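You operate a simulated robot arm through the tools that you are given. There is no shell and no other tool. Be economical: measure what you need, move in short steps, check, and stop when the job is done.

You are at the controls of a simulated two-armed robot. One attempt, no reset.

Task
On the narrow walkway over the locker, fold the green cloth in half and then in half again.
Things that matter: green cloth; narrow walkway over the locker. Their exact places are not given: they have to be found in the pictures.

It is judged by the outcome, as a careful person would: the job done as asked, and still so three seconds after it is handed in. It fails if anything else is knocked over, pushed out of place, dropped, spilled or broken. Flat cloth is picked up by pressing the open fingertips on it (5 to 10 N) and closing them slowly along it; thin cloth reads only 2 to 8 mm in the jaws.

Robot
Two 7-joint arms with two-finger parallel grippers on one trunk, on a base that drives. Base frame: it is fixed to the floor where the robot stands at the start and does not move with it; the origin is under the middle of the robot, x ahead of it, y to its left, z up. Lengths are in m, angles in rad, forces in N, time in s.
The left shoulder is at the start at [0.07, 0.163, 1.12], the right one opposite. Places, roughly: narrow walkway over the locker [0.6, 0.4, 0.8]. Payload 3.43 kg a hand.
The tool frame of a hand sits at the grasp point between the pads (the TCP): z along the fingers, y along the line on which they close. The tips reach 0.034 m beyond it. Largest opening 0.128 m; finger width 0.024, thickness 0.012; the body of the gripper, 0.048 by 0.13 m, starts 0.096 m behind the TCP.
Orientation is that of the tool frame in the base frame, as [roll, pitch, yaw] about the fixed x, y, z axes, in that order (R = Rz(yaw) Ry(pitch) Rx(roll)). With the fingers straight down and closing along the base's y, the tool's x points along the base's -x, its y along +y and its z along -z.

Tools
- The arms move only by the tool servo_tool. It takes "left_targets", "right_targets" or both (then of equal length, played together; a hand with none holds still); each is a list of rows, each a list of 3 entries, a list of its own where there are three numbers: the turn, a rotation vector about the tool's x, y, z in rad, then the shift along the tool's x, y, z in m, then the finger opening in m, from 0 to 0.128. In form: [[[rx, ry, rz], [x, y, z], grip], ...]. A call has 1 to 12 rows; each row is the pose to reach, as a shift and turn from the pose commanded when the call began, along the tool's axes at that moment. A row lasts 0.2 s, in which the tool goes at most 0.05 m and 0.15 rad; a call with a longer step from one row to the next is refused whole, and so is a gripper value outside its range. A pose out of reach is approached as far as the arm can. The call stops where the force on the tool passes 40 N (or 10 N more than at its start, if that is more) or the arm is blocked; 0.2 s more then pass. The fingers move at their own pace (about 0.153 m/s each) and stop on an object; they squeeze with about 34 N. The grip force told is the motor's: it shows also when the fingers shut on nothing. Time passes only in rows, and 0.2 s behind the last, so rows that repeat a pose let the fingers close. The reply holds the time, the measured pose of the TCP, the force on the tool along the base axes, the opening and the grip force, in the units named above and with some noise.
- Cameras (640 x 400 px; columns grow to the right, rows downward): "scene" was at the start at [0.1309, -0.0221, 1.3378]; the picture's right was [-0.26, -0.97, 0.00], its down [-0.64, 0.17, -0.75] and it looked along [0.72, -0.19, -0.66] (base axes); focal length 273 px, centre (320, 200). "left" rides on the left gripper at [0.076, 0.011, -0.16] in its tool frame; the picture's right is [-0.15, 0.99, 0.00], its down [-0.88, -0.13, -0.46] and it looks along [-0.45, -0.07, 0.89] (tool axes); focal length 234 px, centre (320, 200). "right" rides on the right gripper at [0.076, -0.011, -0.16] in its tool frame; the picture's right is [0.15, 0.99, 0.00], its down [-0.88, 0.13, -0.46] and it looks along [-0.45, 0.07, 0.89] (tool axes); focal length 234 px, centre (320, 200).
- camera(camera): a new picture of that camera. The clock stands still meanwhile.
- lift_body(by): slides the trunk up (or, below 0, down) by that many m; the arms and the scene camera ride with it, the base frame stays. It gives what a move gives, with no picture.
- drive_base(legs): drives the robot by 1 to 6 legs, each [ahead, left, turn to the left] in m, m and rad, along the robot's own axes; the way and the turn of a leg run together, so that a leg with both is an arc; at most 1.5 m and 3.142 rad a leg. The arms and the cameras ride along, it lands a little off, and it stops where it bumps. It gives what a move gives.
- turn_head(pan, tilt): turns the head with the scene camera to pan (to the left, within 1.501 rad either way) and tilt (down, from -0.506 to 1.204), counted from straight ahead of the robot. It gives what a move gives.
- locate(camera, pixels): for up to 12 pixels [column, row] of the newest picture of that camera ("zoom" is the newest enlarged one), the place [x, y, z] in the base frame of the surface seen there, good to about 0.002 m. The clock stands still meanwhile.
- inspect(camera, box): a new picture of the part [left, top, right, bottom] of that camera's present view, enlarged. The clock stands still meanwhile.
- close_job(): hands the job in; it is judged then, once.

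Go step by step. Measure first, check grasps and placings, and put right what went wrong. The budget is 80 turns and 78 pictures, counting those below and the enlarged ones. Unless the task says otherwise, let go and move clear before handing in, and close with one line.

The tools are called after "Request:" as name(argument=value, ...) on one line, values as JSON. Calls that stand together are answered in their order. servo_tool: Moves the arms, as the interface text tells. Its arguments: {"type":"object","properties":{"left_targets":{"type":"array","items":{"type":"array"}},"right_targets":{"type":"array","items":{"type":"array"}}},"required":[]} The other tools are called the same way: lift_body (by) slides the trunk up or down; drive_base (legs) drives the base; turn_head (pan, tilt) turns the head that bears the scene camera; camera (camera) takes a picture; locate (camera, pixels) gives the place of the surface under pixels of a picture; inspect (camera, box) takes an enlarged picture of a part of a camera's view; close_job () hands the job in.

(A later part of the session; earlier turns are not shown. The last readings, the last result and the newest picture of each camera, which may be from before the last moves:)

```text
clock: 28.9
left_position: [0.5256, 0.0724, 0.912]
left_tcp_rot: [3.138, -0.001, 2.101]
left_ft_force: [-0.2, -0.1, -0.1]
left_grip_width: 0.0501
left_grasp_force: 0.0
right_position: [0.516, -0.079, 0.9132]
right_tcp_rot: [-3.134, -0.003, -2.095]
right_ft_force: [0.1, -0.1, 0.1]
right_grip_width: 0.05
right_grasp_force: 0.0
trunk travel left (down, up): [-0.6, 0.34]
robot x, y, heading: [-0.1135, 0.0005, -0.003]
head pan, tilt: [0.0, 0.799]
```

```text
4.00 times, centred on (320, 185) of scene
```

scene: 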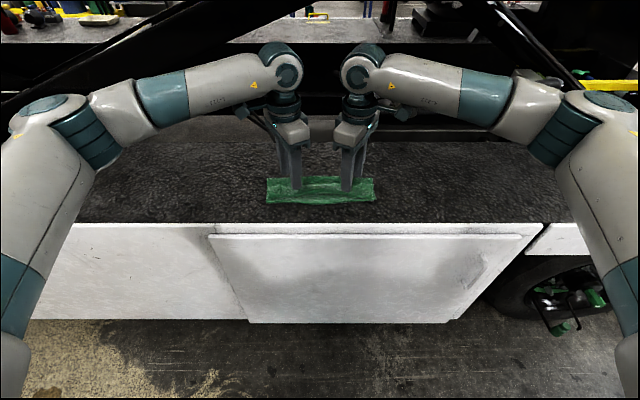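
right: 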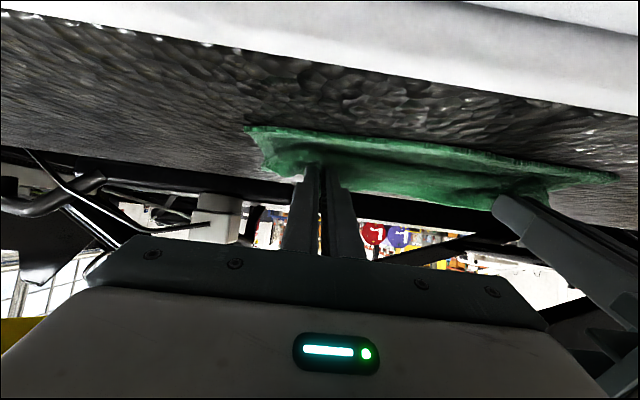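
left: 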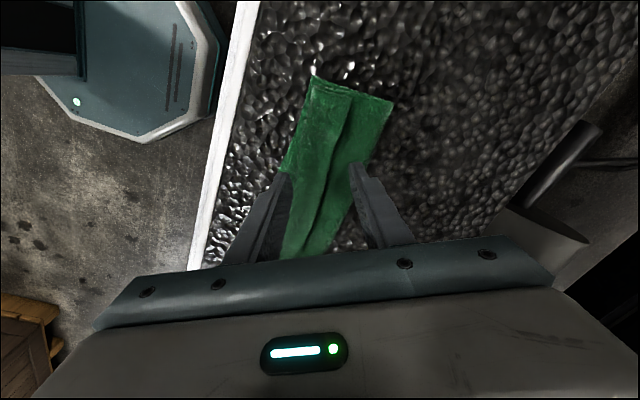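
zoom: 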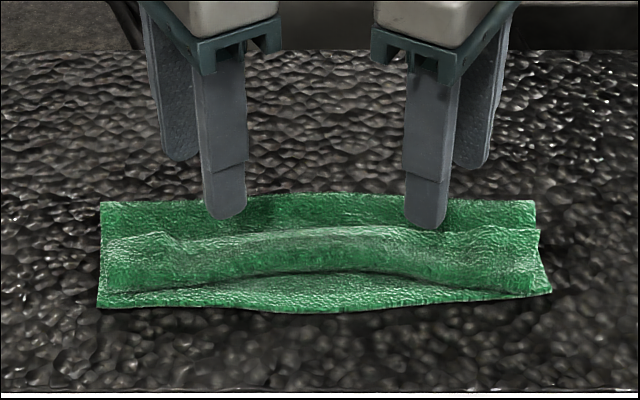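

The hands straddle the ridge. I'm lowering until the tips are at z ≈ 0.811, just below the ridge top and above the lower layer.

Request:
servo_tool(left_targets=[[[0, 0, 0], [0, 0, 0.03], 0.052], [[0, 0, 0], [0, 0, 0.055], 0.052], [[0, 0, 0], [0, 0, 0.067], 0.052], [[0, 0, 0], [0, 0, 0.067], 0.052]], right_targets=[[[0, 0, 0], [-0.002, -0.0035, 0.03], 0.052], [[0, 0, 0], [-0.002, -0.0035, 0.055], 0.052], [[0, 0, 0], [-0.002, -0.0035, 0.068], 0.052], [[0, 0, 0], [-0.002, -0.0035, 0.068], 0.052]])

Request:
inspect(camera="scene", box=[240, 150, 400, 220])

Request:
inspect(camera="left", box=[220, 60, 420, 260])

```text
clock: 29.9
left_position: [0.5264, 0.0722, 0.8429]
left_tcp_rot: [3.138, -0.003, 2.099]
left_ft_force: [0.8, -0.2, 0.9]
left_grip_width: 0.052
left_grasp_force: 0.3
right_position: [0.5213, -0.0783, 0.8438]
right_tcp_rot: [-3.135, 0.0, -2.095]
right_ft_force: [-0.6, -0.3, 0.3]
right_grip_width: 0.0517
right_grasp_force: 0.3
trunk travel left (down, up): [-0.6, 0.34]
robot x, y, heading: [-0.1131, 0.0023, 0.002]
head pan, tilt: [0.0, 0.799]
```

```text
4.00 times, centred on (320, 185) of scene
```

zoom: 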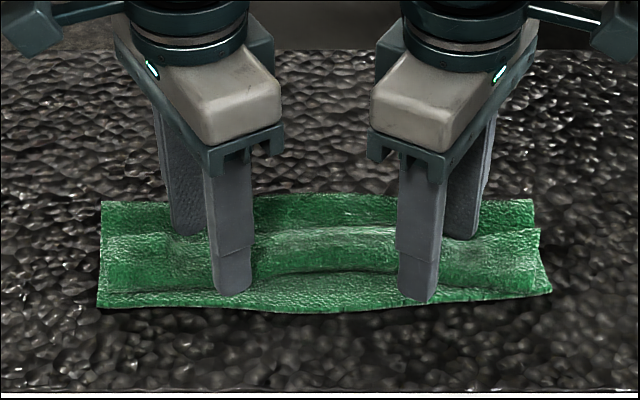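

```text
2.00 times, centred on (320, 160) of left
```

zoom: 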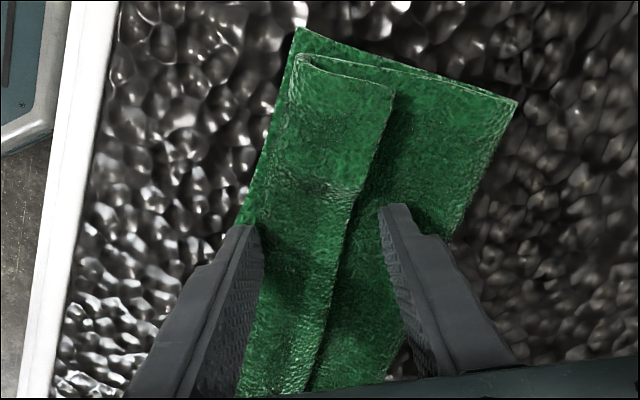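

The hand view (zoom (390,95)–(305,390)) shows the real shape. The last ~2.5 cm of the top layer is doubled back *on top*, with its free edge facing away at x ≈ 0.535. The far fingers sit just beyond that edge, so I'll sweep them towards -x, rising slightly, to flip the flap outward.

Request:
servo_tool(left_targets=[[[0, 0, 0], [0.004, -0.0069, 0], 0.052], [[0, 0, 0], [0.0081, -0.0138, 0], 0.052], [[0, 0, 0], [0.0126, -0.0216, -0.001], 0.052], [[0, 0, 0], [0.0167, -0.0285, -0.003], 0.052], [[0, 0, 0], [0.0202, -0.0345, -0.006], 0.052], [[0, 0, 0], [0.0237, -0.0406, -0.01], 0.052], [[0, 0, 0], [0.0278, -0.0475, -0.013], 0.052], [[0, 0, 0], [0.0318, -0.0544, -0.015], 0.052], [[0, 0, 0], [0.0354, -0.0604, -0.016], 0.052], [[0, 0, 0], [0.0394, -0.0673, -0.016], 0.052]], right_targets=[[[0, 0, 0], [0.004, 0.0069, 0], 0.052], [[0, 0, 0], [0.008, 0.0139, 0], 0.052], [[0, 0, 0], [0.0125, 0.0217, -0.001], 0.052], [[0, 0, 0], [0.0165, 0.0286, -0.003], 0.052], [[0, 0, 0], [0.02, 0.0346, -0.006], 0.052], [[0, 0, 0], [0.0235, 0.0407, -0.01], 0.052], [[0, 0, 0], [0.0275, 0.0476, -0.013], 0.052], [[0, 0, 0], [0.0315, 0.0546, -0.015], 0.052], [[0, 0, 0], [0.035, 0.0606, -0.016], 0.052], [[0, 0, 0], [0.039, 0.0675, -0.016], 0.052]])

Request:
inspect(camera="scene", box=[240, 150, 400, 220])

Request:
camera(camera="left")

```text
clock: 32.1
left_position: [0.4479, 0.0715, 0.8607]
left_tcp_rot: [3.14, -0.003, 2.101]
left_ft_force: [-0.8, 0.5, 0.1]
left_grip_width: 0.0518
left_grasp_force: 0.2
right_position: [0.4432, -0.0781, 0.8606]
right_tcp_rot: [-3.134, -0.002, -2.096]
right_ft_force: [-0.8, 0.2, -0.2]
right_grip_width: 0.0518
right_grasp_force: 0.0
trunk travel left (down, up): [-0.6, 0.34]
robot x, y, heading: [-0.1178, 0.0027, 0.002]
head pan, tilt: [0.0, 0.799]
```

```text
4.00 times, centred on (320, 185) of scene
```

zoom: 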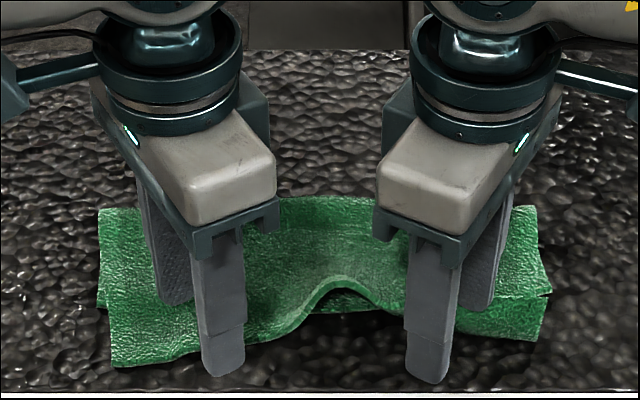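

```text
44 pictures are left
```

left: 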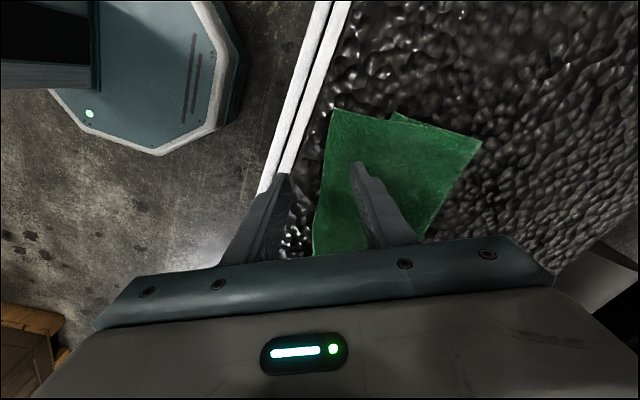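

The flap flipped over and now overhangs the near edge. I'm raising the hands to look.

Request:
servo_tool(left_targets=[[[0, 0, 0], [0, 0, -0.03], 0.052], [[0, 0, 0], [0, 0, -0.07], 0.052], [[0, 0, 0], [0, 0, -0.11], 0.052]], right_targets=[[[0, 0, 0], [0, 0, -0.03], 0.052], [[0, 0, 0], [0, 0, -0.07], 0.052], [[0, 0, 0], [0, 0, -0.11], 0.052]])

Request:
servo_tool(left_targets=[[[0, 0, -0.14], [0.03, 0.0, 0], 0.052], [[0, 0, -0.28], [0.06, 0.0, 0], 0.052], [[0, 0, -0.42], [0.1, 0.02, 0], 0.052], [[0, 0, -0.56], [0.14, 0.04, 0], 0.052], [[0, 0, -0.7], [0.16, 0.07, 0], 0.052], [[0, 0, -0.84], [0.18, 0.1, 0], 0.052], [[0, 0, -0.98], [0.18, 0.11, 0], 0.052], [[0, 0, -1.04], [0.18, 0.11, 0], 0.052]], right_targets=[[[0, 0, 0.14], [0.03, 0, 0], 0.052], [[0, 0, 0.28], [0.06, 0, 0], 0.052], [[0, 0, 0.42], [0.1, -0.02, 0], 0.052], [[0, 0, 0.56], [0.14, -0.04, 0], 0.052], [[0, 0, 0.7], [0.16, -0.07, 0], 0.052], [[0, 0, 0.84], [0.18, -0.1, 0], 0.052], [[0, 0, 0.98], [0.18, -0.11, 0], 0.052], [[0, 0, 1.04], [0.18, -0.11, 0], 0.052]])

Request:
inspect(camera="scene", box=[240, 150, 400, 220])

```text
clock: 32.9
left_position: [0.4475, 0.0704, 0.9698]
left_tcp_rot: [3.138, -0.004, 2.101]
left_ft_force: [0.1, -0.3, 1.2]
left_grip_width: 0.0519
left_grasp_force: 0.1
right_position: [0.441, -0.0766, 0.9708]
right_tcp_rot: [-3.135, -0.002, -2.096]
right_ft_force: [-0.4, 0.2, -0.2]
right_grip_width: 0.0521
right_grasp_force: 0.0
trunk travel left (down, up): [-0.6, 0.34]
robot x, y, heading: [-0.1135, 0.0025, -0.0]
head pan, tilt: [0.0, 0.799]
```

```text
clock: 34.7
left_position: [0.4528, 0.2818, 0.9706]
left_tcp_rot: [3.138, 0.0, 3.141]
left_ft_force: [-0.3, 0.1, 0.0]
left_grip_width: 0.0521
left_grasp_force: 0.2
right_position: [0.4477, -0.2883, 0.9699]
right_tcp_rot: [-3.138, 0.005, -3.138]
right_ft_force: [0.3, -0.3, 0.6]
right_grip_width: 0.0522
right_grasp_force: 0.1
trunk travel left (down, up): [-0.6, 0.34]
robot x, y, heading: [-0.1117, 0.0028, 0.0]
head pan, tilt: [0.0, 0.799]
```

```text
4.00 times, centred on (320, 185) of scene
```

zoom: 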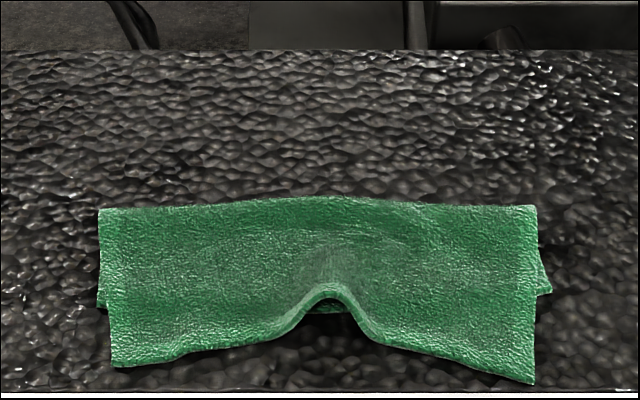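

The top layer is now flat and beyond the near edge at both ends, with an arch in the middle. I'm measuring the outline.

Request:
locate(camera="zoom", pixels=[[103, 212], [320, 200], [532, 210], [118, 362], [200, 350], [528, 378], [440, 355], [330, 290], [330, 309], [103, 300], [546, 288], [330, 240]])

```text
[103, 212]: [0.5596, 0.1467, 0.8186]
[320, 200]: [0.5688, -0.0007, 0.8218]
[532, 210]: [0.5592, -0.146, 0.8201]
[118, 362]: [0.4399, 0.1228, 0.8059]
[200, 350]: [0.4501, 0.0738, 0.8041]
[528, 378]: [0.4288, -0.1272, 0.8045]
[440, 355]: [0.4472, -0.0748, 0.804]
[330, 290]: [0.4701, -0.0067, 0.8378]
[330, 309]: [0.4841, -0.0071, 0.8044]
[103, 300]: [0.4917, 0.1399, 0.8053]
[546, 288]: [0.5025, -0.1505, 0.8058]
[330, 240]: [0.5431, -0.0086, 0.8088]
```

The top edge lies at x ≈ 0.44, about 4.5 cm past the lower edge at 0.485–0.50. I'll regrip the top layer near its two near corners, where nothing lies underneath, then lift, spread and set it back onto the lower edge.

Request:
servo_tool(left_targets=[[[0, 0, 0], [0, -0.04, 0], 0.04], [[0, 0, 0], [0, -0.08, 0], 0.034], [[0, 0, 0], [0, -0.12, 0.01], 0.034], [[0, 0, 0], [0, -0.16, 0.03], 0.034], [[0, 0, 0], [-0.001, -0.187, 0.06], 0.034], [[0, 0, 0], [-0.001, -0.187, 0.1], 0.034], [[0, 0, 0], [-0.001, -0.187, 0.125], 0.034], [[0, 0, 0], [-0.001, -0.187, 0.13], 0.034], [[0, 0, 0], [-0.001, -0.187, 0.13], 0.034]], right_targets=[[[0, 0, 0], [0, 0.04, 0], 0.04], [[0, 0, 0], [0, 0.08, 0], 0.034], [[0, 0, 0], [0, 0.12, 0.01], 0.034], [[0, 0, 0], [0, 0.16, 0.03], 0.034], [[0, 0, 0], [-0.002, 0.19, 0.06], 0.034], [[0, 0, 0], [-0.002, 0.19, 0.1], 0.034], [[0, 0, 0], [-0.002, 0.19, 0.125], 0.034], [[0, 0, 0], [-0.002, 0.19, 0.13], 0.034], [[0, 0, 0], [-0.002, 0.19, 0.13], 0.034]])

Request:
inspect(camera="scene", box=[240, 150, 400, 220])

```text
clock: 36.7
left_position: [0.454, 0.0962, 0.8395]
left_tcp_rot: [3.14, 0.003, 3.137]
left_ft_force: [0.2, -0.6, 0.7]
left_grip_width: 0.034
left_grasp_force: 0.1
right_position: [0.4492, -0.0974, 0.8397]
right_tcp_rot: [-3.136, 0.005, -3.135]
right_ft_force: [0.1, 0.6, 0.5]
right_grip_width: 0.0341
right_grasp_force: 0.0
trunk travel left (down, up): [-0.6, 0.34]
robot x, y, heading: [-0.1108, 0.0002, -0.001]
head pan, tilt: [0.0, 0.799]
```

```text
4.00 times, centred on (320, 185) of scene
```

zoom: 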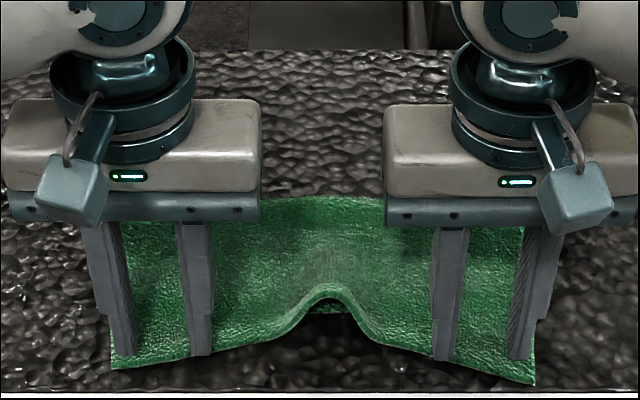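

The fingers are at the two near corners. I'm pressing to about 8 N and closing.

Request:
servo_tool(left_targets=[[[0, 0, 0], [0.002, 0, 0.002], 0.034], [[0, 0, 0], [0.002, 0, 0.0045], 0.034], [[0, 0, 0], [0.002, 0, 0.005], 0.03], [[0, 0, 0], [0.002, 0, 0.005], 0.026], [[0, 0, 0], [0.002, 0, 0.005], 0.022], [[0, 0, 0], [0.002, 0, 0.005], 0.018], [[0, 0, 0], [0.002, 0, 0.005], 0.014], [[0, 0, 0], [0.002, 0, 0.005], 0.01], [[0, 0, 0], [0.002, 0, 0.005], 0.006], [[0, 0, 0], [0.002, 0, 0.005], 0.002], [[0, 0, 0], [0.002, 0, 0.005], 0], [[0, 0, 0], [0.002, 0, 0.005], 0]], right_targets=[[[0, 0, 0], [0.005, 0, 0.002], 0.034], [[0, 0, 0], [0.005, 0, 0.0045], 0.034], [[0, 0, 0], [0.005, 0, 0.005], 0.03], [[0, 0, 0], [0.005, 0, 0.005], 0.026], [[0, 0, 0], [0.005, 0, 0.005], 0.022], [[0, 0, 0], [0.005, 0, 0.005], 0.018], [[0, 0, 0], [0.005, 0, 0.005], 0.014], [[0, 0, 0], [0.005, 0, 0.005], 0.01], [[0, 0, 0], [0.005, 0, 0.005], 0.006], [[0, 0, 0], [0.005, 0, 0.005], 0.002], [[0, 0, 0], [0.005, 0, 0.005], 0], [[0, 0, 0], [0.005, 0, 0.005], 0]])

Request:
inspect(camera="scene", box=[240, 150, 400, 220])

```text
clock: 39.3
left_position: [0.4485, 0.0961, 0.837]
left_tcp_rot: [3.138, 0.003, 3.139]
left_ft_force: [3.7, 5.4, 21.4]
left_grip_width: 0.0043
left_grasp_force: 34.1
right_position: [0.443, -0.099, 0.8378]
right_tcp_rot: [-3.135, 0.009, -3.137]
right_ft_force: [4.5, -6.3, 24.5]
right_grip_width: 0.0041
right_grasp_force: 34.0
trunk travel left (down, up): [-0.6, 0.34]
robot x, y, heading: [-0.1109, -0.0028, -0.002]
head pan, tilt: [0.0, 0.799]
```

```text
4.00 times, centred on (320, 185) of scene
```

zoom: 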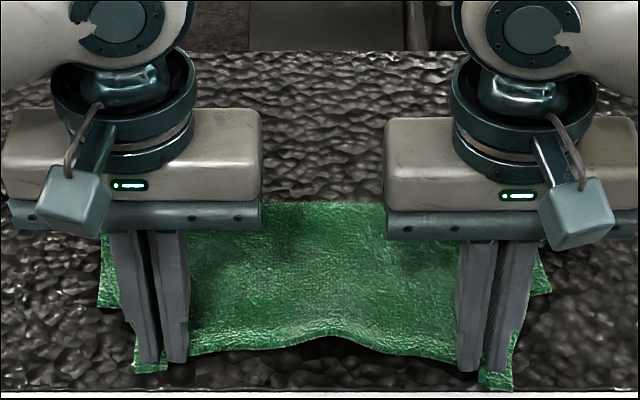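

Both jaws hold cloth (4.2 mm), and the middle arch has mostly vanished. I'll lift the edge up to above x ≈ 0.57, so the lower layer lies flat out to about 0.59, then bring it back down onto the lower edge.

Request:
servo_tool(left_targets=[[[0, 0, 0], [0, 0, -0.02], 0], [[0, 0, 0], [-0.02, 0.006, -0.045], 0], [[0, 0, 0], [-0.05, 0.012, -0.065], 0], [[0, 0, 0], [-0.085, 0.012, -0.08], 0], [[0, 0, 0], [-0.115, 0.012, -0.085], 0], [[0, 0, 0], [-0.12, 0.012, -0.083], 0], [[0, 0, 0], [-0.12, 0.012, -0.083], 0]], right_targets=[[[0, 0, 0], [0, 0, -0.02], 0], [[0, 0, 0], [-0.022, -0.006, -0.045], 0], [[0, 0, 0], [-0.054, -0.01, -0.065], 0], [[0, 0, 0], [-0.09, -0.01, -0.08], 0], [[0, 0, 0], [-0.12, -0.01, -0.085], 0], [[0, 0, 0], [-0.126, -0.01, -0.083], 0], [[0, 0, 0], [-0.126, -0.01, -0.083], 0]])

Request:
inspect(camera="scene", box=[240, 130, 400, 220])

Request:
camera(camera="left")

```text
clock: 40.9
left_position: [0.5709, 0.1063, 0.9174]
left_tcp_rot: [3.139, 0.0, 3.141]
left_ft_force: [0.0, -8.4, -1.1]
left_grip_width: 0.0042
left_grasp_force: 33.9
right_position: [0.57, -0.1081, 0.9172]
right_tcp_rot: [-3.14, 0.006, -3.134]
right_ft_force: [0.0, 7.8, -0.4]
right_grip_width: 0.0043
right_grasp_force: 33.5
trunk travel left (down, up): [-0.6, 0.34]
robot x, y, heading: [-0.1145, -0.0006, -0.001]
head pan, tilt: [0.0, 0.799]
```

```text
4.00 times, centred on (320, 175) of scene
```

zoom: 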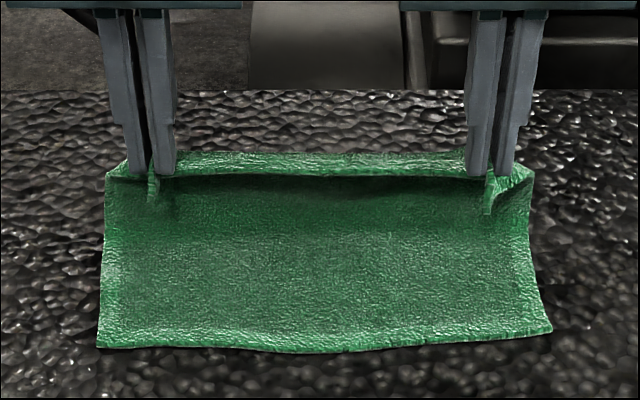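

```text
39 pictures are left
```

left: 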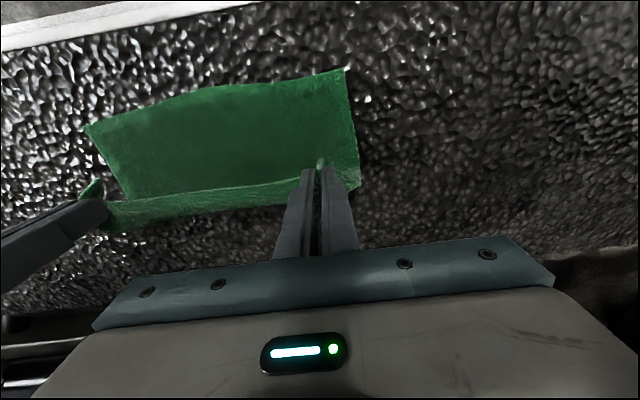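

The edge points back toward the robot now and the lower layer is flat. I'm measuring the lower edge to set the landing place.

Request:
locate(camera="zoom", pixels=[[102, 342], [200, 343], [300, 349], [400, 344], [500, 337], [548, 330], [110, 180], [528, 180], [320, 250]])

```text
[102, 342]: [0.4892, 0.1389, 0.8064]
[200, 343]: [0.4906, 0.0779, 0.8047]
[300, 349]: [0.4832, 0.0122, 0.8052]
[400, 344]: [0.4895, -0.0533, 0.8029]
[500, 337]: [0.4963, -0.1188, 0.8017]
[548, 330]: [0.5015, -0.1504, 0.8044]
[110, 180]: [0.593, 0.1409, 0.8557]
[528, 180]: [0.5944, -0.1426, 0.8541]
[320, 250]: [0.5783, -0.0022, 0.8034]
```

The lower edge is at x 0.489 on the left and 0.496 on the right. I'm laying the top edge down onto it.

Request:
servo_tool(left_targets=[[[0, 0, 0], [0.015, 0, 0.003], 0], [[0, 0, 0], [0.03, -0.001, 0.01], 0], [[0, 0, 0], [0.043, -0.001, 0.022], 0], [[0, 0, 0], [0.054, -0.001, 0.036], 0], [[0, 0, 0], [0.063, -0.001, 0.052], 0], [[0, 0, 0], [0.069, -0.001, 0.066], 0], [[0, 0, 0], [0.07, -0.001, 0.075], 0], [[0, 0, 0], [0.07, -0.001, 0.075], 0]], right_targets=[[[0, 0, 0], [0.013, 0, 0.003], 0], [[0, 0, 0], [0.026, 0.001, 0.01], 0], [[0, 0, 0], [0.038, 0.001, 0.022], 0], [[0, 0, 0], [0.047, 0.001, 0.036], 0], [[0, 0, 0], [0.055, 0.001, 0.052], 0], [[0, 0, 0], [0.06, 0.001, 0.066], 0], [[0, 0, 0], [0.061, 0.001, 0.075], 0], [[0, 0, 0], [0.061, 0.001, 0.075], 0]])

Request:
inspect(camera="scene", box=[240, 140, 400, 220])

```text
clock: 42.7
left_position: [0.5015, 0.1074, 0.843]
left_tcp_rot: [3.138, 0.003, 3.139]
left_ft_force: [-1.7, -6.8, 3.3]
left_grip_width: 0.004
left_grasp_force: 33.9
right_position: [0.5086, -0.1075, 0.8441]
right_tcp_rot: [-3.138, 0.006, -3.136]
right_ft_force: [-0.1, 6.5, 4.5]
right_grip_width: 0.0045
right_grasp_force: 33.7
trunk travel left (down, up): [-0.6, 0.34]
robot x, y, heading: [-0.1142, 0.002, 0.0]
head pan, tilt: [0.0, 0.799]
```

```text
4.00 times, centred on (320, 180) of scene
```

zoom: 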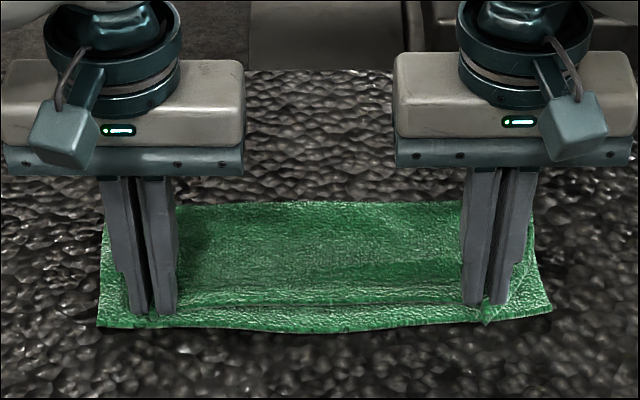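

The top edge looks a little short of the lower edge (zoom row 307 vs 330). I'm measuring it.

Request:
locate(camera="zoom", pixels=[[300, 304], [300, 313], [300, 328], [200, 300], [200, 324], [400, 300], [400, 326], [145, 322], [487, 320], [320, 205], [320, 230], [320, 285]])

```text
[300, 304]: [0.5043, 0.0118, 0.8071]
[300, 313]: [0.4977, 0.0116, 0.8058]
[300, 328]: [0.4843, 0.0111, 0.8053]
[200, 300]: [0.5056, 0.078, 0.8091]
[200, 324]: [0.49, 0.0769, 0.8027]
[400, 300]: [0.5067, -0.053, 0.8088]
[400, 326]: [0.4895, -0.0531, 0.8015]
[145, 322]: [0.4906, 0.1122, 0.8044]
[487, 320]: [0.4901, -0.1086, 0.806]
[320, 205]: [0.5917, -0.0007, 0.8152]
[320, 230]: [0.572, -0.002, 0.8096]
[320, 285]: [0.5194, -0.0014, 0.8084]
```

The top edge in the middle is at 0.502 against 0.485–0.49 below. I'm nudging both hands 1 cm toward the robot and lowering again, then opening.

Request:
servo_tool(left_targets=[[[0, 0, 0], [0.002, 0, -0.006], 0], [[0, 0, 0], [0.01, 0, -0.005], 0], [[0, 0, 0], [0.011, 0, 0.0], 0], [[0, 0, 0], [0.011, 0, 0.001], 0], [[0, 0, 0], [0.011, 0, 0.0], 0.006], [[0, 0, 0], [0.011, 0, 0.0], 0.012], [[0, 0, 0], [0.011, 0, 0.0], 0.02], [[0, 0, 0], [0.011, 0, 0.0], 0.03], [[0, 0, 0], [0.011, 0, -0.02], 0.03], [[0, 0, 0], [0.011, 0, -0.06], 0.03], [[0, 0, 0], [0.011, 0.03, -0.1], 0.03], [[0, 0, 0], [0.011, 0.07, -0.12], 0.03]], right_targets=[[[0, 0, 0], [0.002, 0, -0.006], 0], [[0, 0, 0], [0.01, 0, -0.005], 0], [[0, 0, 0], [0.011, 0, 0.0], 0], [[0, 0, 0], [0.011, 0, 0.001], 0], [[0, 0, 0], [0.011, 0, 0.0], 0.006], [[0, 0, 0], [0.011, 0, 0.0], 0.012], [[0, 0, 0], [0.011, 0, 0.0], 0.02], [[0, 0, 0], [0.011, 0, 0.0], 0.03], [[0, 0, 0], [0.011, 0, -0.02], 0.03], [[0, 0, 0], [0.011, 0, -0.06], 0.03], [[0, 0, 0], [0.011, -0.03, -0.1], 0.03], [[0, 0, 0], [0.011, -0.07, -0.12], 0.03]])

Request:
inspect(camera="scene", box=[240, 140, 400, 220])

```text
clock: 45.3
left_position: [0.4892, 0.1767, 0.9645]
left_tcp_rot: [3.138, 0.003, 3.14]
left_ft_force: [0.5, 0.4, 0.7]
left_grip_width: 0.0299
left_grasp_force: 0.0
right_position: [0.4969, -0.1762, 0.963]
right_tcp_rot: [-3.135, 0.005, -3.135]
right_ft_force: [-0.4, -0.3, 1.2]
right_grip_width: 0.0299
right_grasp_force: 0.0
trunk travel left (down, up): [-0.6, 0.34]
robot x, y, heading: [-0.1167, -0.0005, 0.002]
head pan, tilt: [0.0, 0.799]
```

```text
4.00 times, centred on (320, 180) of scene
```

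zoom: 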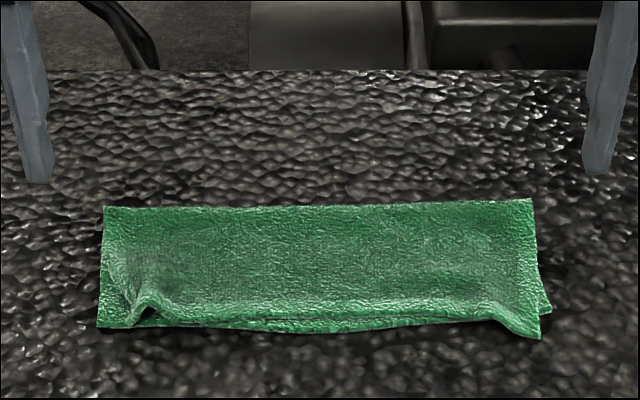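

The first fold is now neat, with only a small pucker near zoom (145,305). I'm measuring the outline for the second fold.

Request:
locate(camera="zoom", pixels=[[106, 210], [320, 208], [530, 202], [540, 334], [547, 308], [102, 322], [145, 300], [160, 318], [320, 322], [320, 330], [134, 322], [320, 260]])

Request:
inspect(camera="scene", box=[255, 185, 305, 230])

```text
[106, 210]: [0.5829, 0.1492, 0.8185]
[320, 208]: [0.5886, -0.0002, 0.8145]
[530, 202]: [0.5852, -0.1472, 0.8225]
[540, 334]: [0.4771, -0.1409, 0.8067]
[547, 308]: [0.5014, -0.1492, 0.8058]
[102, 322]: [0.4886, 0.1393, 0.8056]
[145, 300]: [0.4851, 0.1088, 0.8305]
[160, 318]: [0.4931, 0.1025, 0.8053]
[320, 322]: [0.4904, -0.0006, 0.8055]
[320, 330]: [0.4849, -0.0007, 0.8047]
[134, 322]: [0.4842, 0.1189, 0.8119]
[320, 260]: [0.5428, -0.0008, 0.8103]
```

```text
8.89 times, centred on (280, 208) of scene
```

zoom: 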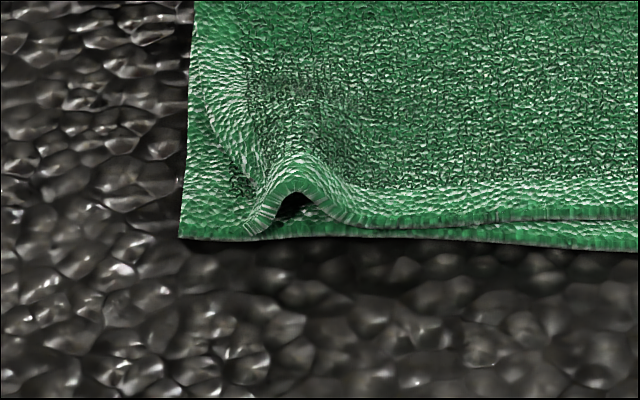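

The strip is x 0.485–0.588, y −0.147…0.147. For the second fold I'll carry the left end to the right with the right hand, closing along x. I'm testing whether the right hand can yaw +90° and moving the left hand out of the way.

Request:
servo_tool(left_targets=[[[0, 0, 0], [0, 0.03, 0], 0.03], [[0, 0, 0], [0, 0.06, -0.01], 0.03], [[0, 0, 0], [0, 0.09, -0.02], 0.03], [[0, 0, 0], [0, 0.12, -0.03], 0.03], [[0, 0, 0], [0, 0.15, -0.04], 0.03], [[0, 0, 0], [0, 0.18, -0.05], 0.03], [[0, 0, 0], [0, 0.21, -0.05], 0.03], [[0, 0, 0], [0, 0.24, -0.05], 0.03], [[0, 0, 0], [0, 0.24, -0.05], 0.03], [[0, 0, 0], [0, 0.24, -0.05], 0.03], [[0, 0, 0], [0, 0.24, -0.05], 0.03]], right_targets=[[[0, 0, 0.14], [0, 0, 0], 0.034], [[0, 0, 0.28], [0, 0, 0], 0.034], [[0, 0, 0.42], [0, 0, 0], 0.034], [[0, 0, 0.56], [0, 0, 0], 0.034], [[0, 0, 0.7], [0, 0, 0], 0.034], [[0, 0, 0.84], [0, 0, 0], 0.034], [[0, 0, 0.98], [0, 0, 0], 0.034], [[0, 0, 1.12], [0, 0, 0], 0.034], [[0, 0, 1.26], [0, 0, 0], 0.034], [[0, 0, 1.4], [0, 0, 0], 0.034], [[0, 0, 1.54], [0, 0, 0], 0.034]])

```text
clock: 47.7
left_position: [0.4905, 0.416, 1.0139]
left_tcp_rot: [3.138, -0.002, 3.14]
left_ft_force: [-0.4, -0.4, 0.3]
left_grip_width: 0.03
left_grasp_force: 0.1
right_position: [0.4979, -0.1774, 0.9632]
right_tcp_rot: [3.135, 0.006, 1.607]
right_ft_force: [0.6, 0.1, 0.3]
right_grip_width: 0.0339
right_grasp_force: 0.0
trunk travel left (down, up): [-0.6, 0.34]
robot x, y, heading: [-0.1135, -0.0024, -0.002]
head pan, tilt: [0.0, 0.799]
```

The right hand yawed fully with no trouble. I'm moving it above the left end of the strip.

Request:
servo_tool(right_targets=[[[0, 0, 0.03], [0.045, 0.008, 0], 0.034], [[0, 0, 0.03], [0.09, 0.016, 0], 0.034], [[0, 0, 0.03], [0.135, 0.024, 0], 0.034], [[0, 0, 0.03], [0.18, 0.032, 0.0], 0.034], [[0, 0, 0.03], [0.225, 0.04, 0.01], 0.034], [[0, 0, 0.03], [0.265, 0.046, 0.03], 0.034], [[0, -0.1, 0.03], [0.295, 0.05, 0.05], 0.034], [[0, -0.2, 0.03], [0.311, 0.0502, 0.075], 0.034], [[0, -0.2, 0.03], [0.311, 0.0502, 0.075], 0.034]])

Request:
camera(camera="right")

Request:
inspect(camera="scene", box=[220, 120, 400, 230])

```text
clock: 49.7
left_position: [0.489, 0.4139, 1.0145]
left_tcp_rot: [3.136, 0.002, 3.139]
left_ft_force: [-0.2, 0.2, -0.3]
left_grip_width: 0.0302
left_grasp_force: 0.0
right_position: [0.5394, 0.1331, 0.8871]
right_tcp_rot: [3.132, 0.205, 1.575]
right_ft_force: [-0.1, 0.9, -0.1]
right_grip_width: 0.0341
right_grasp_force: 0.1
trunk travel left (down, up): [-0.6, 0.34]
robot x, y, heading: [-0.1146, -0.0008, -0.004]
head pan, tilt: [0.0, 0.799]
```

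```text
35 pictures are left
```

right: 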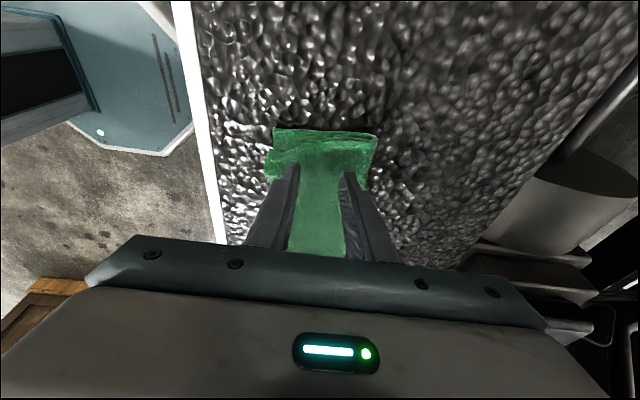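

```text
3.56 times, centred on (310, 175) of scene
```

zoom: 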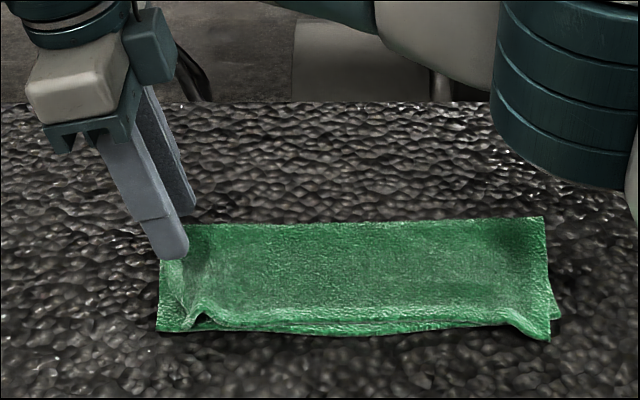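

The fingers are over the left end. I'm descending to near contact, with the outer finger corner at the end edge (y ≈ 0.143).

Request:
servo_tool(right_targets=[[[0, 0, 0], [0.005, 0, 0.012], 0.04], [[0, 0, 0], [0.01, 0, 0.025], 0.04], [[0, 0, 0], [0.0123, 0, 0.0353], 0.04], [[0, 0, 0], [0.0135, 0, 0.041], 0.04], [[0, 0, 0], [0.0135, 0, 0.041], 0.04]])

Request:
inspect(camera="scene", box=[240, 160, 320, 220])

```text
clock: 50.9
left_position: [0.4899, 0.4161, 1.0136]
left_tcp_rot: [3.14, -0.001, 3.14]
left_ft_force: [-1.1, 0.4, -0.9]
left_grip_width: 0.0299
left_grasp_force: 0.1
right_position: [0.538, 0.1394, 0.844]
right_tcp_rot: [3.135, 0.204, 1.576]
right_ft_force: [-0.6, 0.4, -1.0]
right_grip_width: 0.0401
right_grasp_force: 0.0
trunk travel left (down, up): [-0.6, 0.34]
robot x, y, heading: [-0.1143, 0.0013, -0.002]
head pan, tilt: [0.0, 0.799]
```

```text
6.67 times, centred on (280, 190) of scene
```

zoom: 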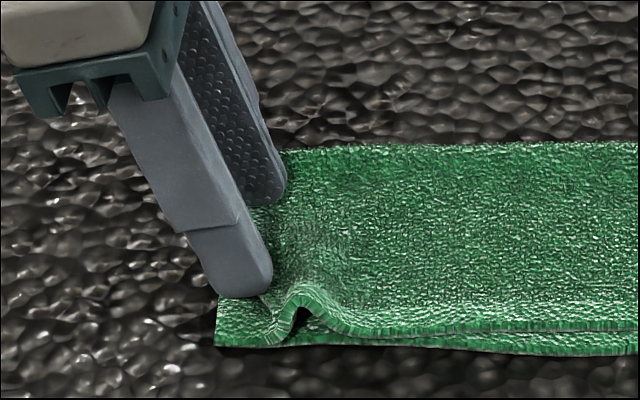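

The fingers are placed right at the end edge. I'm pressing down in small steps.

Request:
servo_tool(right_targets=[[[0, 0, 0], [0.0, 0, 0.002], 0.04], [[0, 0, 0], [0.0005, 0, 0.004], 0.04], [[0, 0, 0], [0.0005, 0, 0.006], 0.04], [[0, 0, 0], [0.0005, 0, 0.006], 0.04]])

```text
clock: 51.9
left_position: [0.4888, 0.4164, 1.0148]
left_tcp_rot: [3.14, 0.003, 3.141]
left_ft_force: [0.2, 0.4, -0.6]
left_grip_width: 0.0301
left_grasp_force: 0.2
right_position: [0.5373, 0.139, 0.8401]
right_tcp_rot: [3.131, 0.203, 1.575]
right_ft_force: [2.6, 2.6, 13.5]
right_grip_width: 0.0405
right_grasp_force: 0.5
trunk travel left (down, up): [-0.6, 0.34]
robot x, y, heading: [-0.1143, 0.0014, -0.001]
head pan, tilt: [0.0, 0.799]
```

13.5 N is a bit high, so I'm easing off 1.5 mm and closing slowly.

Request:
servo_tool(right_targets=[[[0, 0, 0], [0, 0, -0.0015], 0.04], [[0, 0, 0], [0, 0, -0.0015], 0.036], [[0, 0, 0], [0, 0, -0.0015], 0.032], [[0, 0, 0], [0, 0, -0.0015], 0.028], [[0, 0, 0], [0, 0, -0.0015], 0.024], [[0, 0, 0], [0, 0, -0.0015], 0.02], [[0, 0, 0], [0, 0, -0.0015], 0.016], [[0, 0, 0], [0, 0, -0.0015], 0.012], [[0, 0, 0], [0, 0, -0.0015], 0.008], [[0, 0, 0], [0, 0, -0.0015], 0.003], [[0, 0, 0], [0, 0, -0.0015], 0], [[0, 0, 0], [0, 0, -0.0015], 0]])

Request:
inspect(camera="scene", box=[240, 160, 320, 220])

```text
clock: 54.5
left_position: [0.4898, 0.416, 1.0137]
left_tcp_rot: [3.138, 0.001, 3.14]
left_ft_force: [0.3, -0.7, 0.5]
left_grip_width: 0.0297
left_grasp_force: 0.0
right_position: [0.5372, 0.1389, 0.84]
right_tcp_rot: [3.132, 0.205, 1.576]
right_ft_force: [3.8, -0.8, 7.7]
right_grip_width: 0.0043
right_grasp_force: 34.0
trunk travel left (down, up): [-0.6, 0.34]
robot x, y, heading: [-0.1154, -0.0007, 0.001]
head pan, tilt: [0.0, 0.799]
```

```text
6.67 times, centred on (280, 190) of scene
```

zoom: 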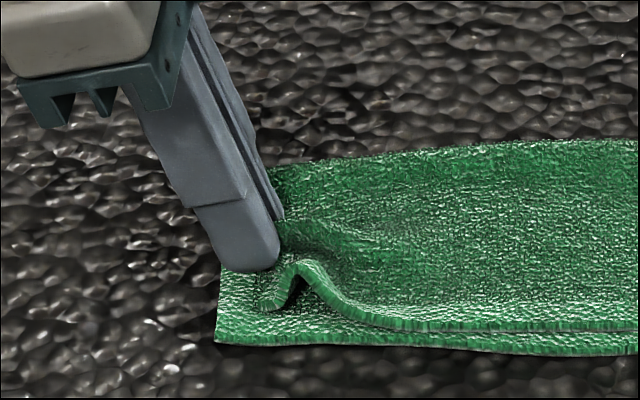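

Only the top layer was pinched (4.3 mm, and zoom (300,330) shows the lower layer untouched). I'll release it gently and take both layers differently: close along y, with the inner finger pinning the strip and the outer finger pushing the end edges in.

Request:
servo_tool(right_targets=[[[0, 0, 0], [0, 0, -0.001], 0.008], [[0, 0, 0], [0, 0, -0.001], 0.016], [[0, 0, 0], [0, 0, -0.001], 0.024], [[0, 0, 0], [0, 0, -0.001], 0.032], [[0, 0, 0], [0, 0, -0.001], 0.04], [[0, 0, 0], [0, 0, -0.001], 0.044], [[0, 0, 0], [0, 0, -0.02], 0.044], [[0, 0.1, 0], [0, 0, -0.06], 0.044], [[0, 0.2, 0], [0, 0, -0.1], 0.044]])

Request:
servo_tool(right_targets=[[[0, 0, -0.14], [0, 0, 0], 0.05], [[0, 0, -0.28], [0, 0, 0], 0.05], [[0, 0, -0.42], [0, 0, 0], 0.05], [[0, 0, -0.56], [0, 0, 0], 0.05], [[0, 0, -0.7], [0, 0, 0], 0.05], [[0, 0, -0.84], [0, 0, 0], 0.05], [[0, 0, -0.98], [0, 0, 0], 0.05], [[0, 0, -1.12], [0, 0, 0], 0.05], [[0, 0, -1.26], [0, 0, 0], 0.05], [[0, 0, -1.4], [0, 0, 0], 0.05], [[0, 0, -1.54], [0, 0, 0], 0.05], [[0, 0, -1.575], [0, 0, 0], 0.05]])

Request:
inspect(camera="scene", box=[240, 160, 320, 220])

```text
clock: 56.5
left_position: [0.4902, 0.4154, 1.0139]
left_tcp_rot: [3.14, 0.002, 3.14]
left_ft_force: [-0.2, 0.5, 0.1]
left_grip_width: 0.0301
left_grasp_force: 0.1
right_position: [0.5359, 0.1596, 0.9373]
right_tcp_rot: [3.137, 0.004, 1.579]
right_ft_force: [-0.8, 0.2, 0.4]
right_grip_width: 0.0441
right_grasp_force: 0.0
trunk travel left (down, up): [-0.6, 0.34]
robot x, y, heading: [-0.1108, -0.0006, -0.0]
head pan, tilt: [0.0, 0.799]
```

```text
clock: 59.1
left_position: [0.4903, 0.4156, 1.0143]
left_tcp_rot: [3.138, 0.0, 3.141]
left_ft_force: [0.1, 0.5, 0.6]
left_grip_width: 0.0301
left_grasp_force: 0.0
right_position: [0.5371, 0.1595, 0.9364]
right_tcp_rot: [-3.137, 0.007, -3.13]
right_ft_force: [-0.5, -0.2, -0.4]
right_grip_width: 0.0501
right_grasp_force: 0.1
trunk travel left (down, up): [-0.6, 0.34]
robot x, y, heading: [-0.1164, 0.0002, 0.001]
head pan, tilt: [0.0, 0.799]
```

```text
6.67 times, centred on (280, 190) of scene
```

zoom: 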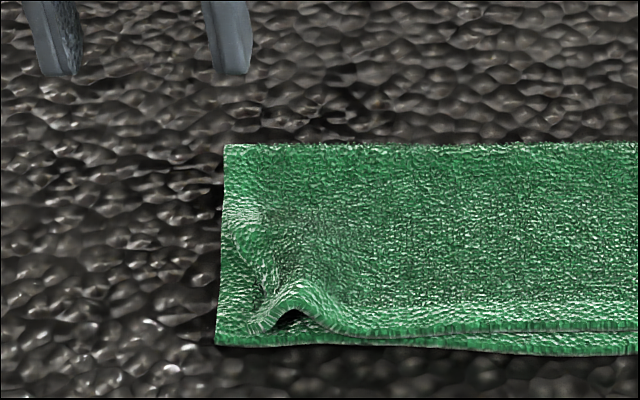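

The end came back flat. I'm measuring the end edges of both layers.

Request:
locate(camera="zoom", pixels=[[228, 150], [226, 200], [224, 240], [220, 280], [218, 335], [240, 230], [235, 260], [300, 230], [250, 300], [200, 230]])

```text
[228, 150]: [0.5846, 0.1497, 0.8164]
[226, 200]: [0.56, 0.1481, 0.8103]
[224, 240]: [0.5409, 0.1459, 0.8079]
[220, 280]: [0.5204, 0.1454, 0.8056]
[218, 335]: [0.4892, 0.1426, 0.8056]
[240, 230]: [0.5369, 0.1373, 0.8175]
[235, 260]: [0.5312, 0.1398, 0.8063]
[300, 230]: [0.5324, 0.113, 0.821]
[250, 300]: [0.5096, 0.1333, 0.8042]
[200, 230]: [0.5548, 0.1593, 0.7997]
```

At x ≈ 0.55 both layers end together at y ≈ 0.148. I'm descending with a slight tilt, so the outer finger reaches the surface beyond the end while the inner one presses the strip.

Request:
servo_tool(right_targets=[[[0.04, 0, 0], [-0.006, -0.006, 0.02], 0.044], [[0.08, 0, 0], [-0.011, -0.0115, 0.05], 0.044], [[0.12, 0, 0], [-0.011, -0.0115, 0.076], 0.044], [[0.12, 0, 0], [-0.011, -0.0115, 0.09], 0.044], [[0.12, 0, 0], [-0.011, -0.0115, 0.094], 0.044], [[0.12, 0, 0], [-0.011, -0.0115, 0.094], 0.044]])

Request:
inspect(camera="scene", box=[240, 160, 320, 220])

```text
clock: 60.5
left_position: [0.4898, 0.4154, 1.014]
left_tcp_rot: [3.138, 0.001, 3.141]
left_ft_force: [-0.5, -0.1, 0.1]
left_grip_width: 0.03
left_grasp_force: 0.1
right_position: [0.5485, 0.149, 0.8454]
right_tcp_rot: [-3.016, 0.008, -3.131]
right_ft_force: [0.1, 0.3, 0.4]
right_grip_width: 0.044
right_grasp_force: 0.0
trunk travel left (down, up): [-0.6, 0.34]
robot x, y, heading: [-0.113, 0.0001, 0.0]
head pan, tilt: [0.0, 0.799]
```

```text
6.67 times, centred on (280, 190) of scene
```

zoom: 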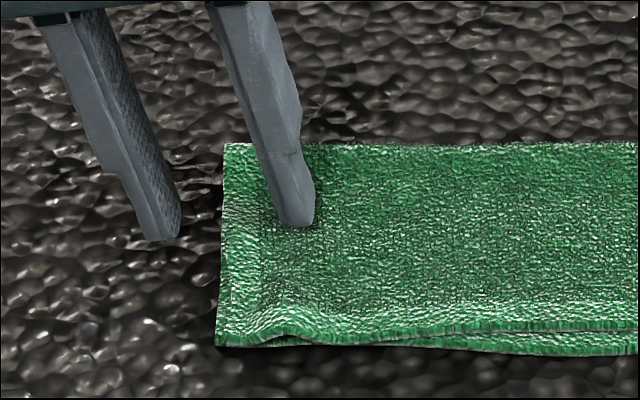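

The outer finger is beyond the end and the inner one on the strip. I'm pressing down.

Request:
servo_tool(right_targets=[[[0, 0, 0], [0, -0.004, 0.003], 0.044], [[0, 0, 0], [0, -0.005, 0.005], 0.04], [[0, 0, 0], [0, -0.006, 0.0065], 0.038], [[0, 0, 0], [0, -0.006, 0.008], 0.036], [[0, 0, 0], [0, -0.006, 0.008], 0.036]])

```text
clock: 61.7
left_position: [0.4891, 0.4155, 1.0131]
left_tcp_rot: [3.138, 0.002, 3.139]
left_ft_force: [-0.6, 0.2, -0.5]
left_grip_width: 0.0301
left_grasp_force: 0.0
right_position: [0.5484, 0.1416, 0.8374]
right_tcp_rot: [-3.017, 0.009, -3.131]
right_ft_force: [1.2, 0.1, 5.8]
right_grip_width: 0.0359
right_grasp_force: 0.0
trunk travel left (down, up): [-0.6, 0.34]
robot x, y, heading: [-0.1111, -0.0038, -0.004]
head pan, tilt: [0.0, 0.799]
```

5.8 N now. I'm closing with the inner finger held in place (TCP shifting inward) and the outer finger sweeping the ends in.

Request:
servo_tool(right_targets=[[[0, 0, 0], [0, -0.002, 0.001], 0.032], [[0, 0, 0], [0, -0.004, 0.0015], 0.028], [[0, 0, 0], [0, -0.006, 0.0015], 0.024], [[0, 0, 0], [0, -0.008, 0.002], 0.02], [[0, 0, 0], [0, -0.01, 0.002], 0.016], [[0, 0, 0], [0, -0.012, 0.002], 0.012], [[0, 0, 0], [0, -0.013, 0.002], 0.009], [[0, 0, 0], [0, -0.013, 0.002], 0.006], [[0, 0, 0], [0, -0.013, 0.002], 0.003], [[0, 0, 0], [0, -0.013, 0.002], 0], [[0, 0, 0], [0, -0.013, 0.002], 0]])

Request:
inspect(camera="scene", box=[240, 160, 320, 220])

```text
clock: 64.1
left_position: [0.4881, 0.4155, 1.0147]
left_tcp_rot: [3.138, 0.002, 3.139]
left_ft_force: [-0.1, -0.2, -0.1]
left_grip_width: 0.0301
left_grasp_force: 0.1
right_position: [0.5476, 0.1284, 0.8378]
right_tcp_rot: [-3.014, 0.01, -3.129]
right_ft_force: [8.5, 4.9, 28.8]
right_grip_width: 0.0068
right_grasp_force: 33.7
trunk travel left (down, up): [-0.6, 0.34]
robot x, y, heading: [-0.1156, -0.0024, -0.0]
head pan, tilt: [0.0, 0.799]
```

```text
6.67 times, centred on (280, 190) of scene
```

zoom: 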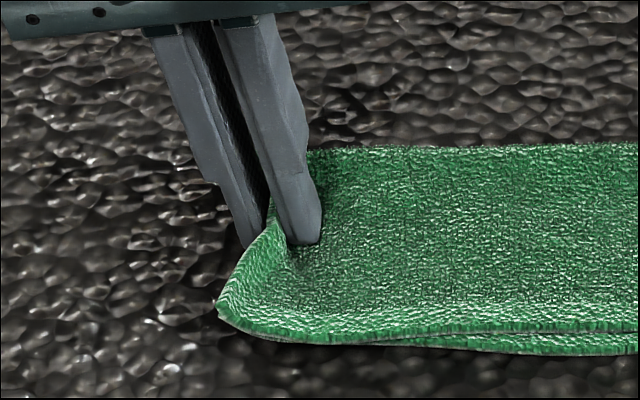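

The jaw reads 6.8 mm and both layers are drawn up between the fingers. I'm lifting a little to verify.

Request:
servo_tool(right_targets=[[[0, 0, 0], [0, -0.002, -0.012], 0], [[0, 0, 0], [0, -0.008, -0.03], 0], [[0, 0, 0], [0, -0.015, -0.05], 0], [[0, 0, 0], [0, -0.015, -0.05], 0]])

Request:
inspect(camera="scene", box=[230, 140, 390, 220])

Request:
camera(camera="right")

```text
clock: 65.1
left_position: [0.4895, 0.4156, 1.0134]
left_tcp_rot: [3.139, 0.0, 3.14]
left_ft_force: [-0.3, -0.2, 0.6]
left_grip_width: 0.0301
left_grasp_force: 0.0
right_position: [0.5486, 0.1192, 0.8865]
right_tcp_rot: [-3.014, 0.006, -3.132]
right_ft_force: [0.0, -0.3, -1.3]
right_grip_width: 0.0055
right_grasp_force: 33.8
trunk travel left (down, up): [-0.6, 0.34]
robot x, y, heading: [-0.1127, 0.0008, 0.004]
head pan, tilt: [0.0, 0.799]
```

```text
4.00 times, centred on (310, 180) of scene
```

zoom: 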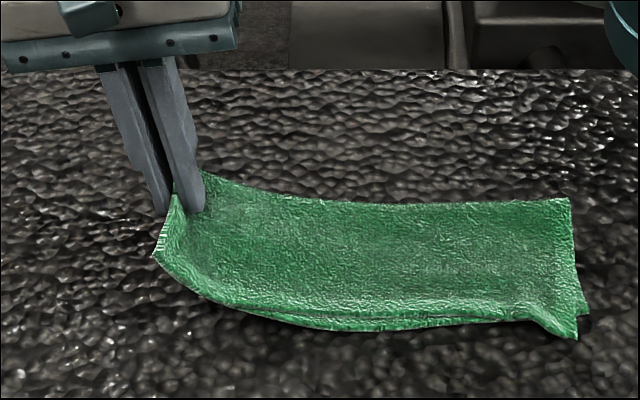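

```text
27 pictures are left
```

right: 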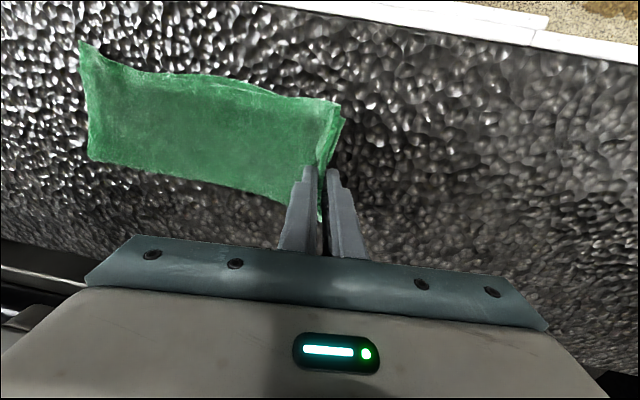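

Both layers are lifted together. I'm swinging the end over to the right in an arc while rolling the fingers so the end turns over.

Request:
servo_tool(right_targets=[[[-0.12, 0, 0], [0, -0.0224, -0.025], 0], [[-0.22, 0, 0], [0, -0.048, -0.0419], 0], [[-0.32, 0, 0], [0, -0.0776, -0.0509], 0], [[-0.42, 0, 0], [0, -0.1064, -0.0536], 0], [[-0.52, 0, 0], [0, -0.1394, -0.0505], 0], [[-0.62, 0, 0], [0, -0.1715, -0.0401], 0], [[-0.72, 0, 0], [0, -0.1977, -0.0242], 0], [[-0.82, 0, 0], [0, -0.223, -0.0028], 0], [[-0.92, 0, 0], [0, -0.2425, 0.024], 0], [[-0.92, 0, 0], [0, -0.2546, 0.0487], 0], [[-0.92, 0, 0], [0, -0.2546, 0.0487], 0]])

Request:
inspect(camera="scene", box=[230, 130, 410, 220])

```text
clock: 67.5
left_position: [0.4912, 0.4163, 1.0136]
left_tcp_rot: [3.138, 0.0, 3.141]
left_ft_force: [0.3, 0.7, 0.7]
left_grip_width: 0.0299
left_grasp_force: 0.1
right_position: [0.5515, -0.1395, 0.8707]
right_tcp_rot: [2.345, 0.007, -3.13]
right_ft_force: [0.3, 1.2, -0.4]
right_grip_width: 0.0056
right_grasp_force: 34.0
trunk travel left (down, up): [-0.6, 0.34]
robot x, y, heading: [-0.1156, 0.0021, 0.003]
head pan, tilt: [0.0, 0.799]
```

```text
3.56 times, centred on (320, 175) of scene
```

zoom: 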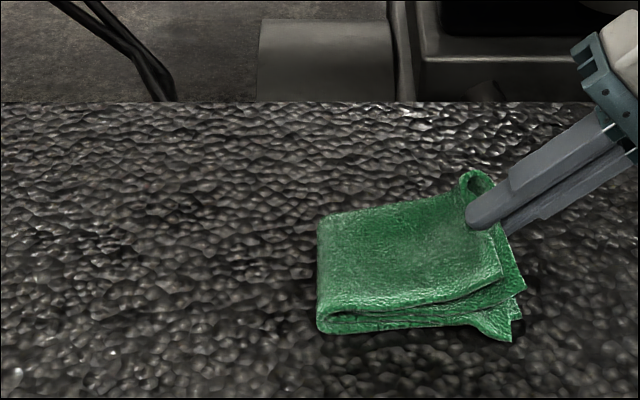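

That is an excellent shape. I'm measuring the crease and end positions before lowering.

Request:
locate(camera="zoom", pixels=[[320, 240], [320, 320], [318, 280], [500, 275], [524, 290], [515, 338], [490, 182], [500, 230], [420, 240]])

```text
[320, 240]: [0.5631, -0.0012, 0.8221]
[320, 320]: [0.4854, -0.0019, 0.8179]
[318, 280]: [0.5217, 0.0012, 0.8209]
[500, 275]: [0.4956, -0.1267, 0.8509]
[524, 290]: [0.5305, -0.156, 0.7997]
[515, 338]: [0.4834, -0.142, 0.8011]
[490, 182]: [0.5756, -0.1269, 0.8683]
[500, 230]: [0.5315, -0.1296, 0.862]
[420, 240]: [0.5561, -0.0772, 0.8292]
```

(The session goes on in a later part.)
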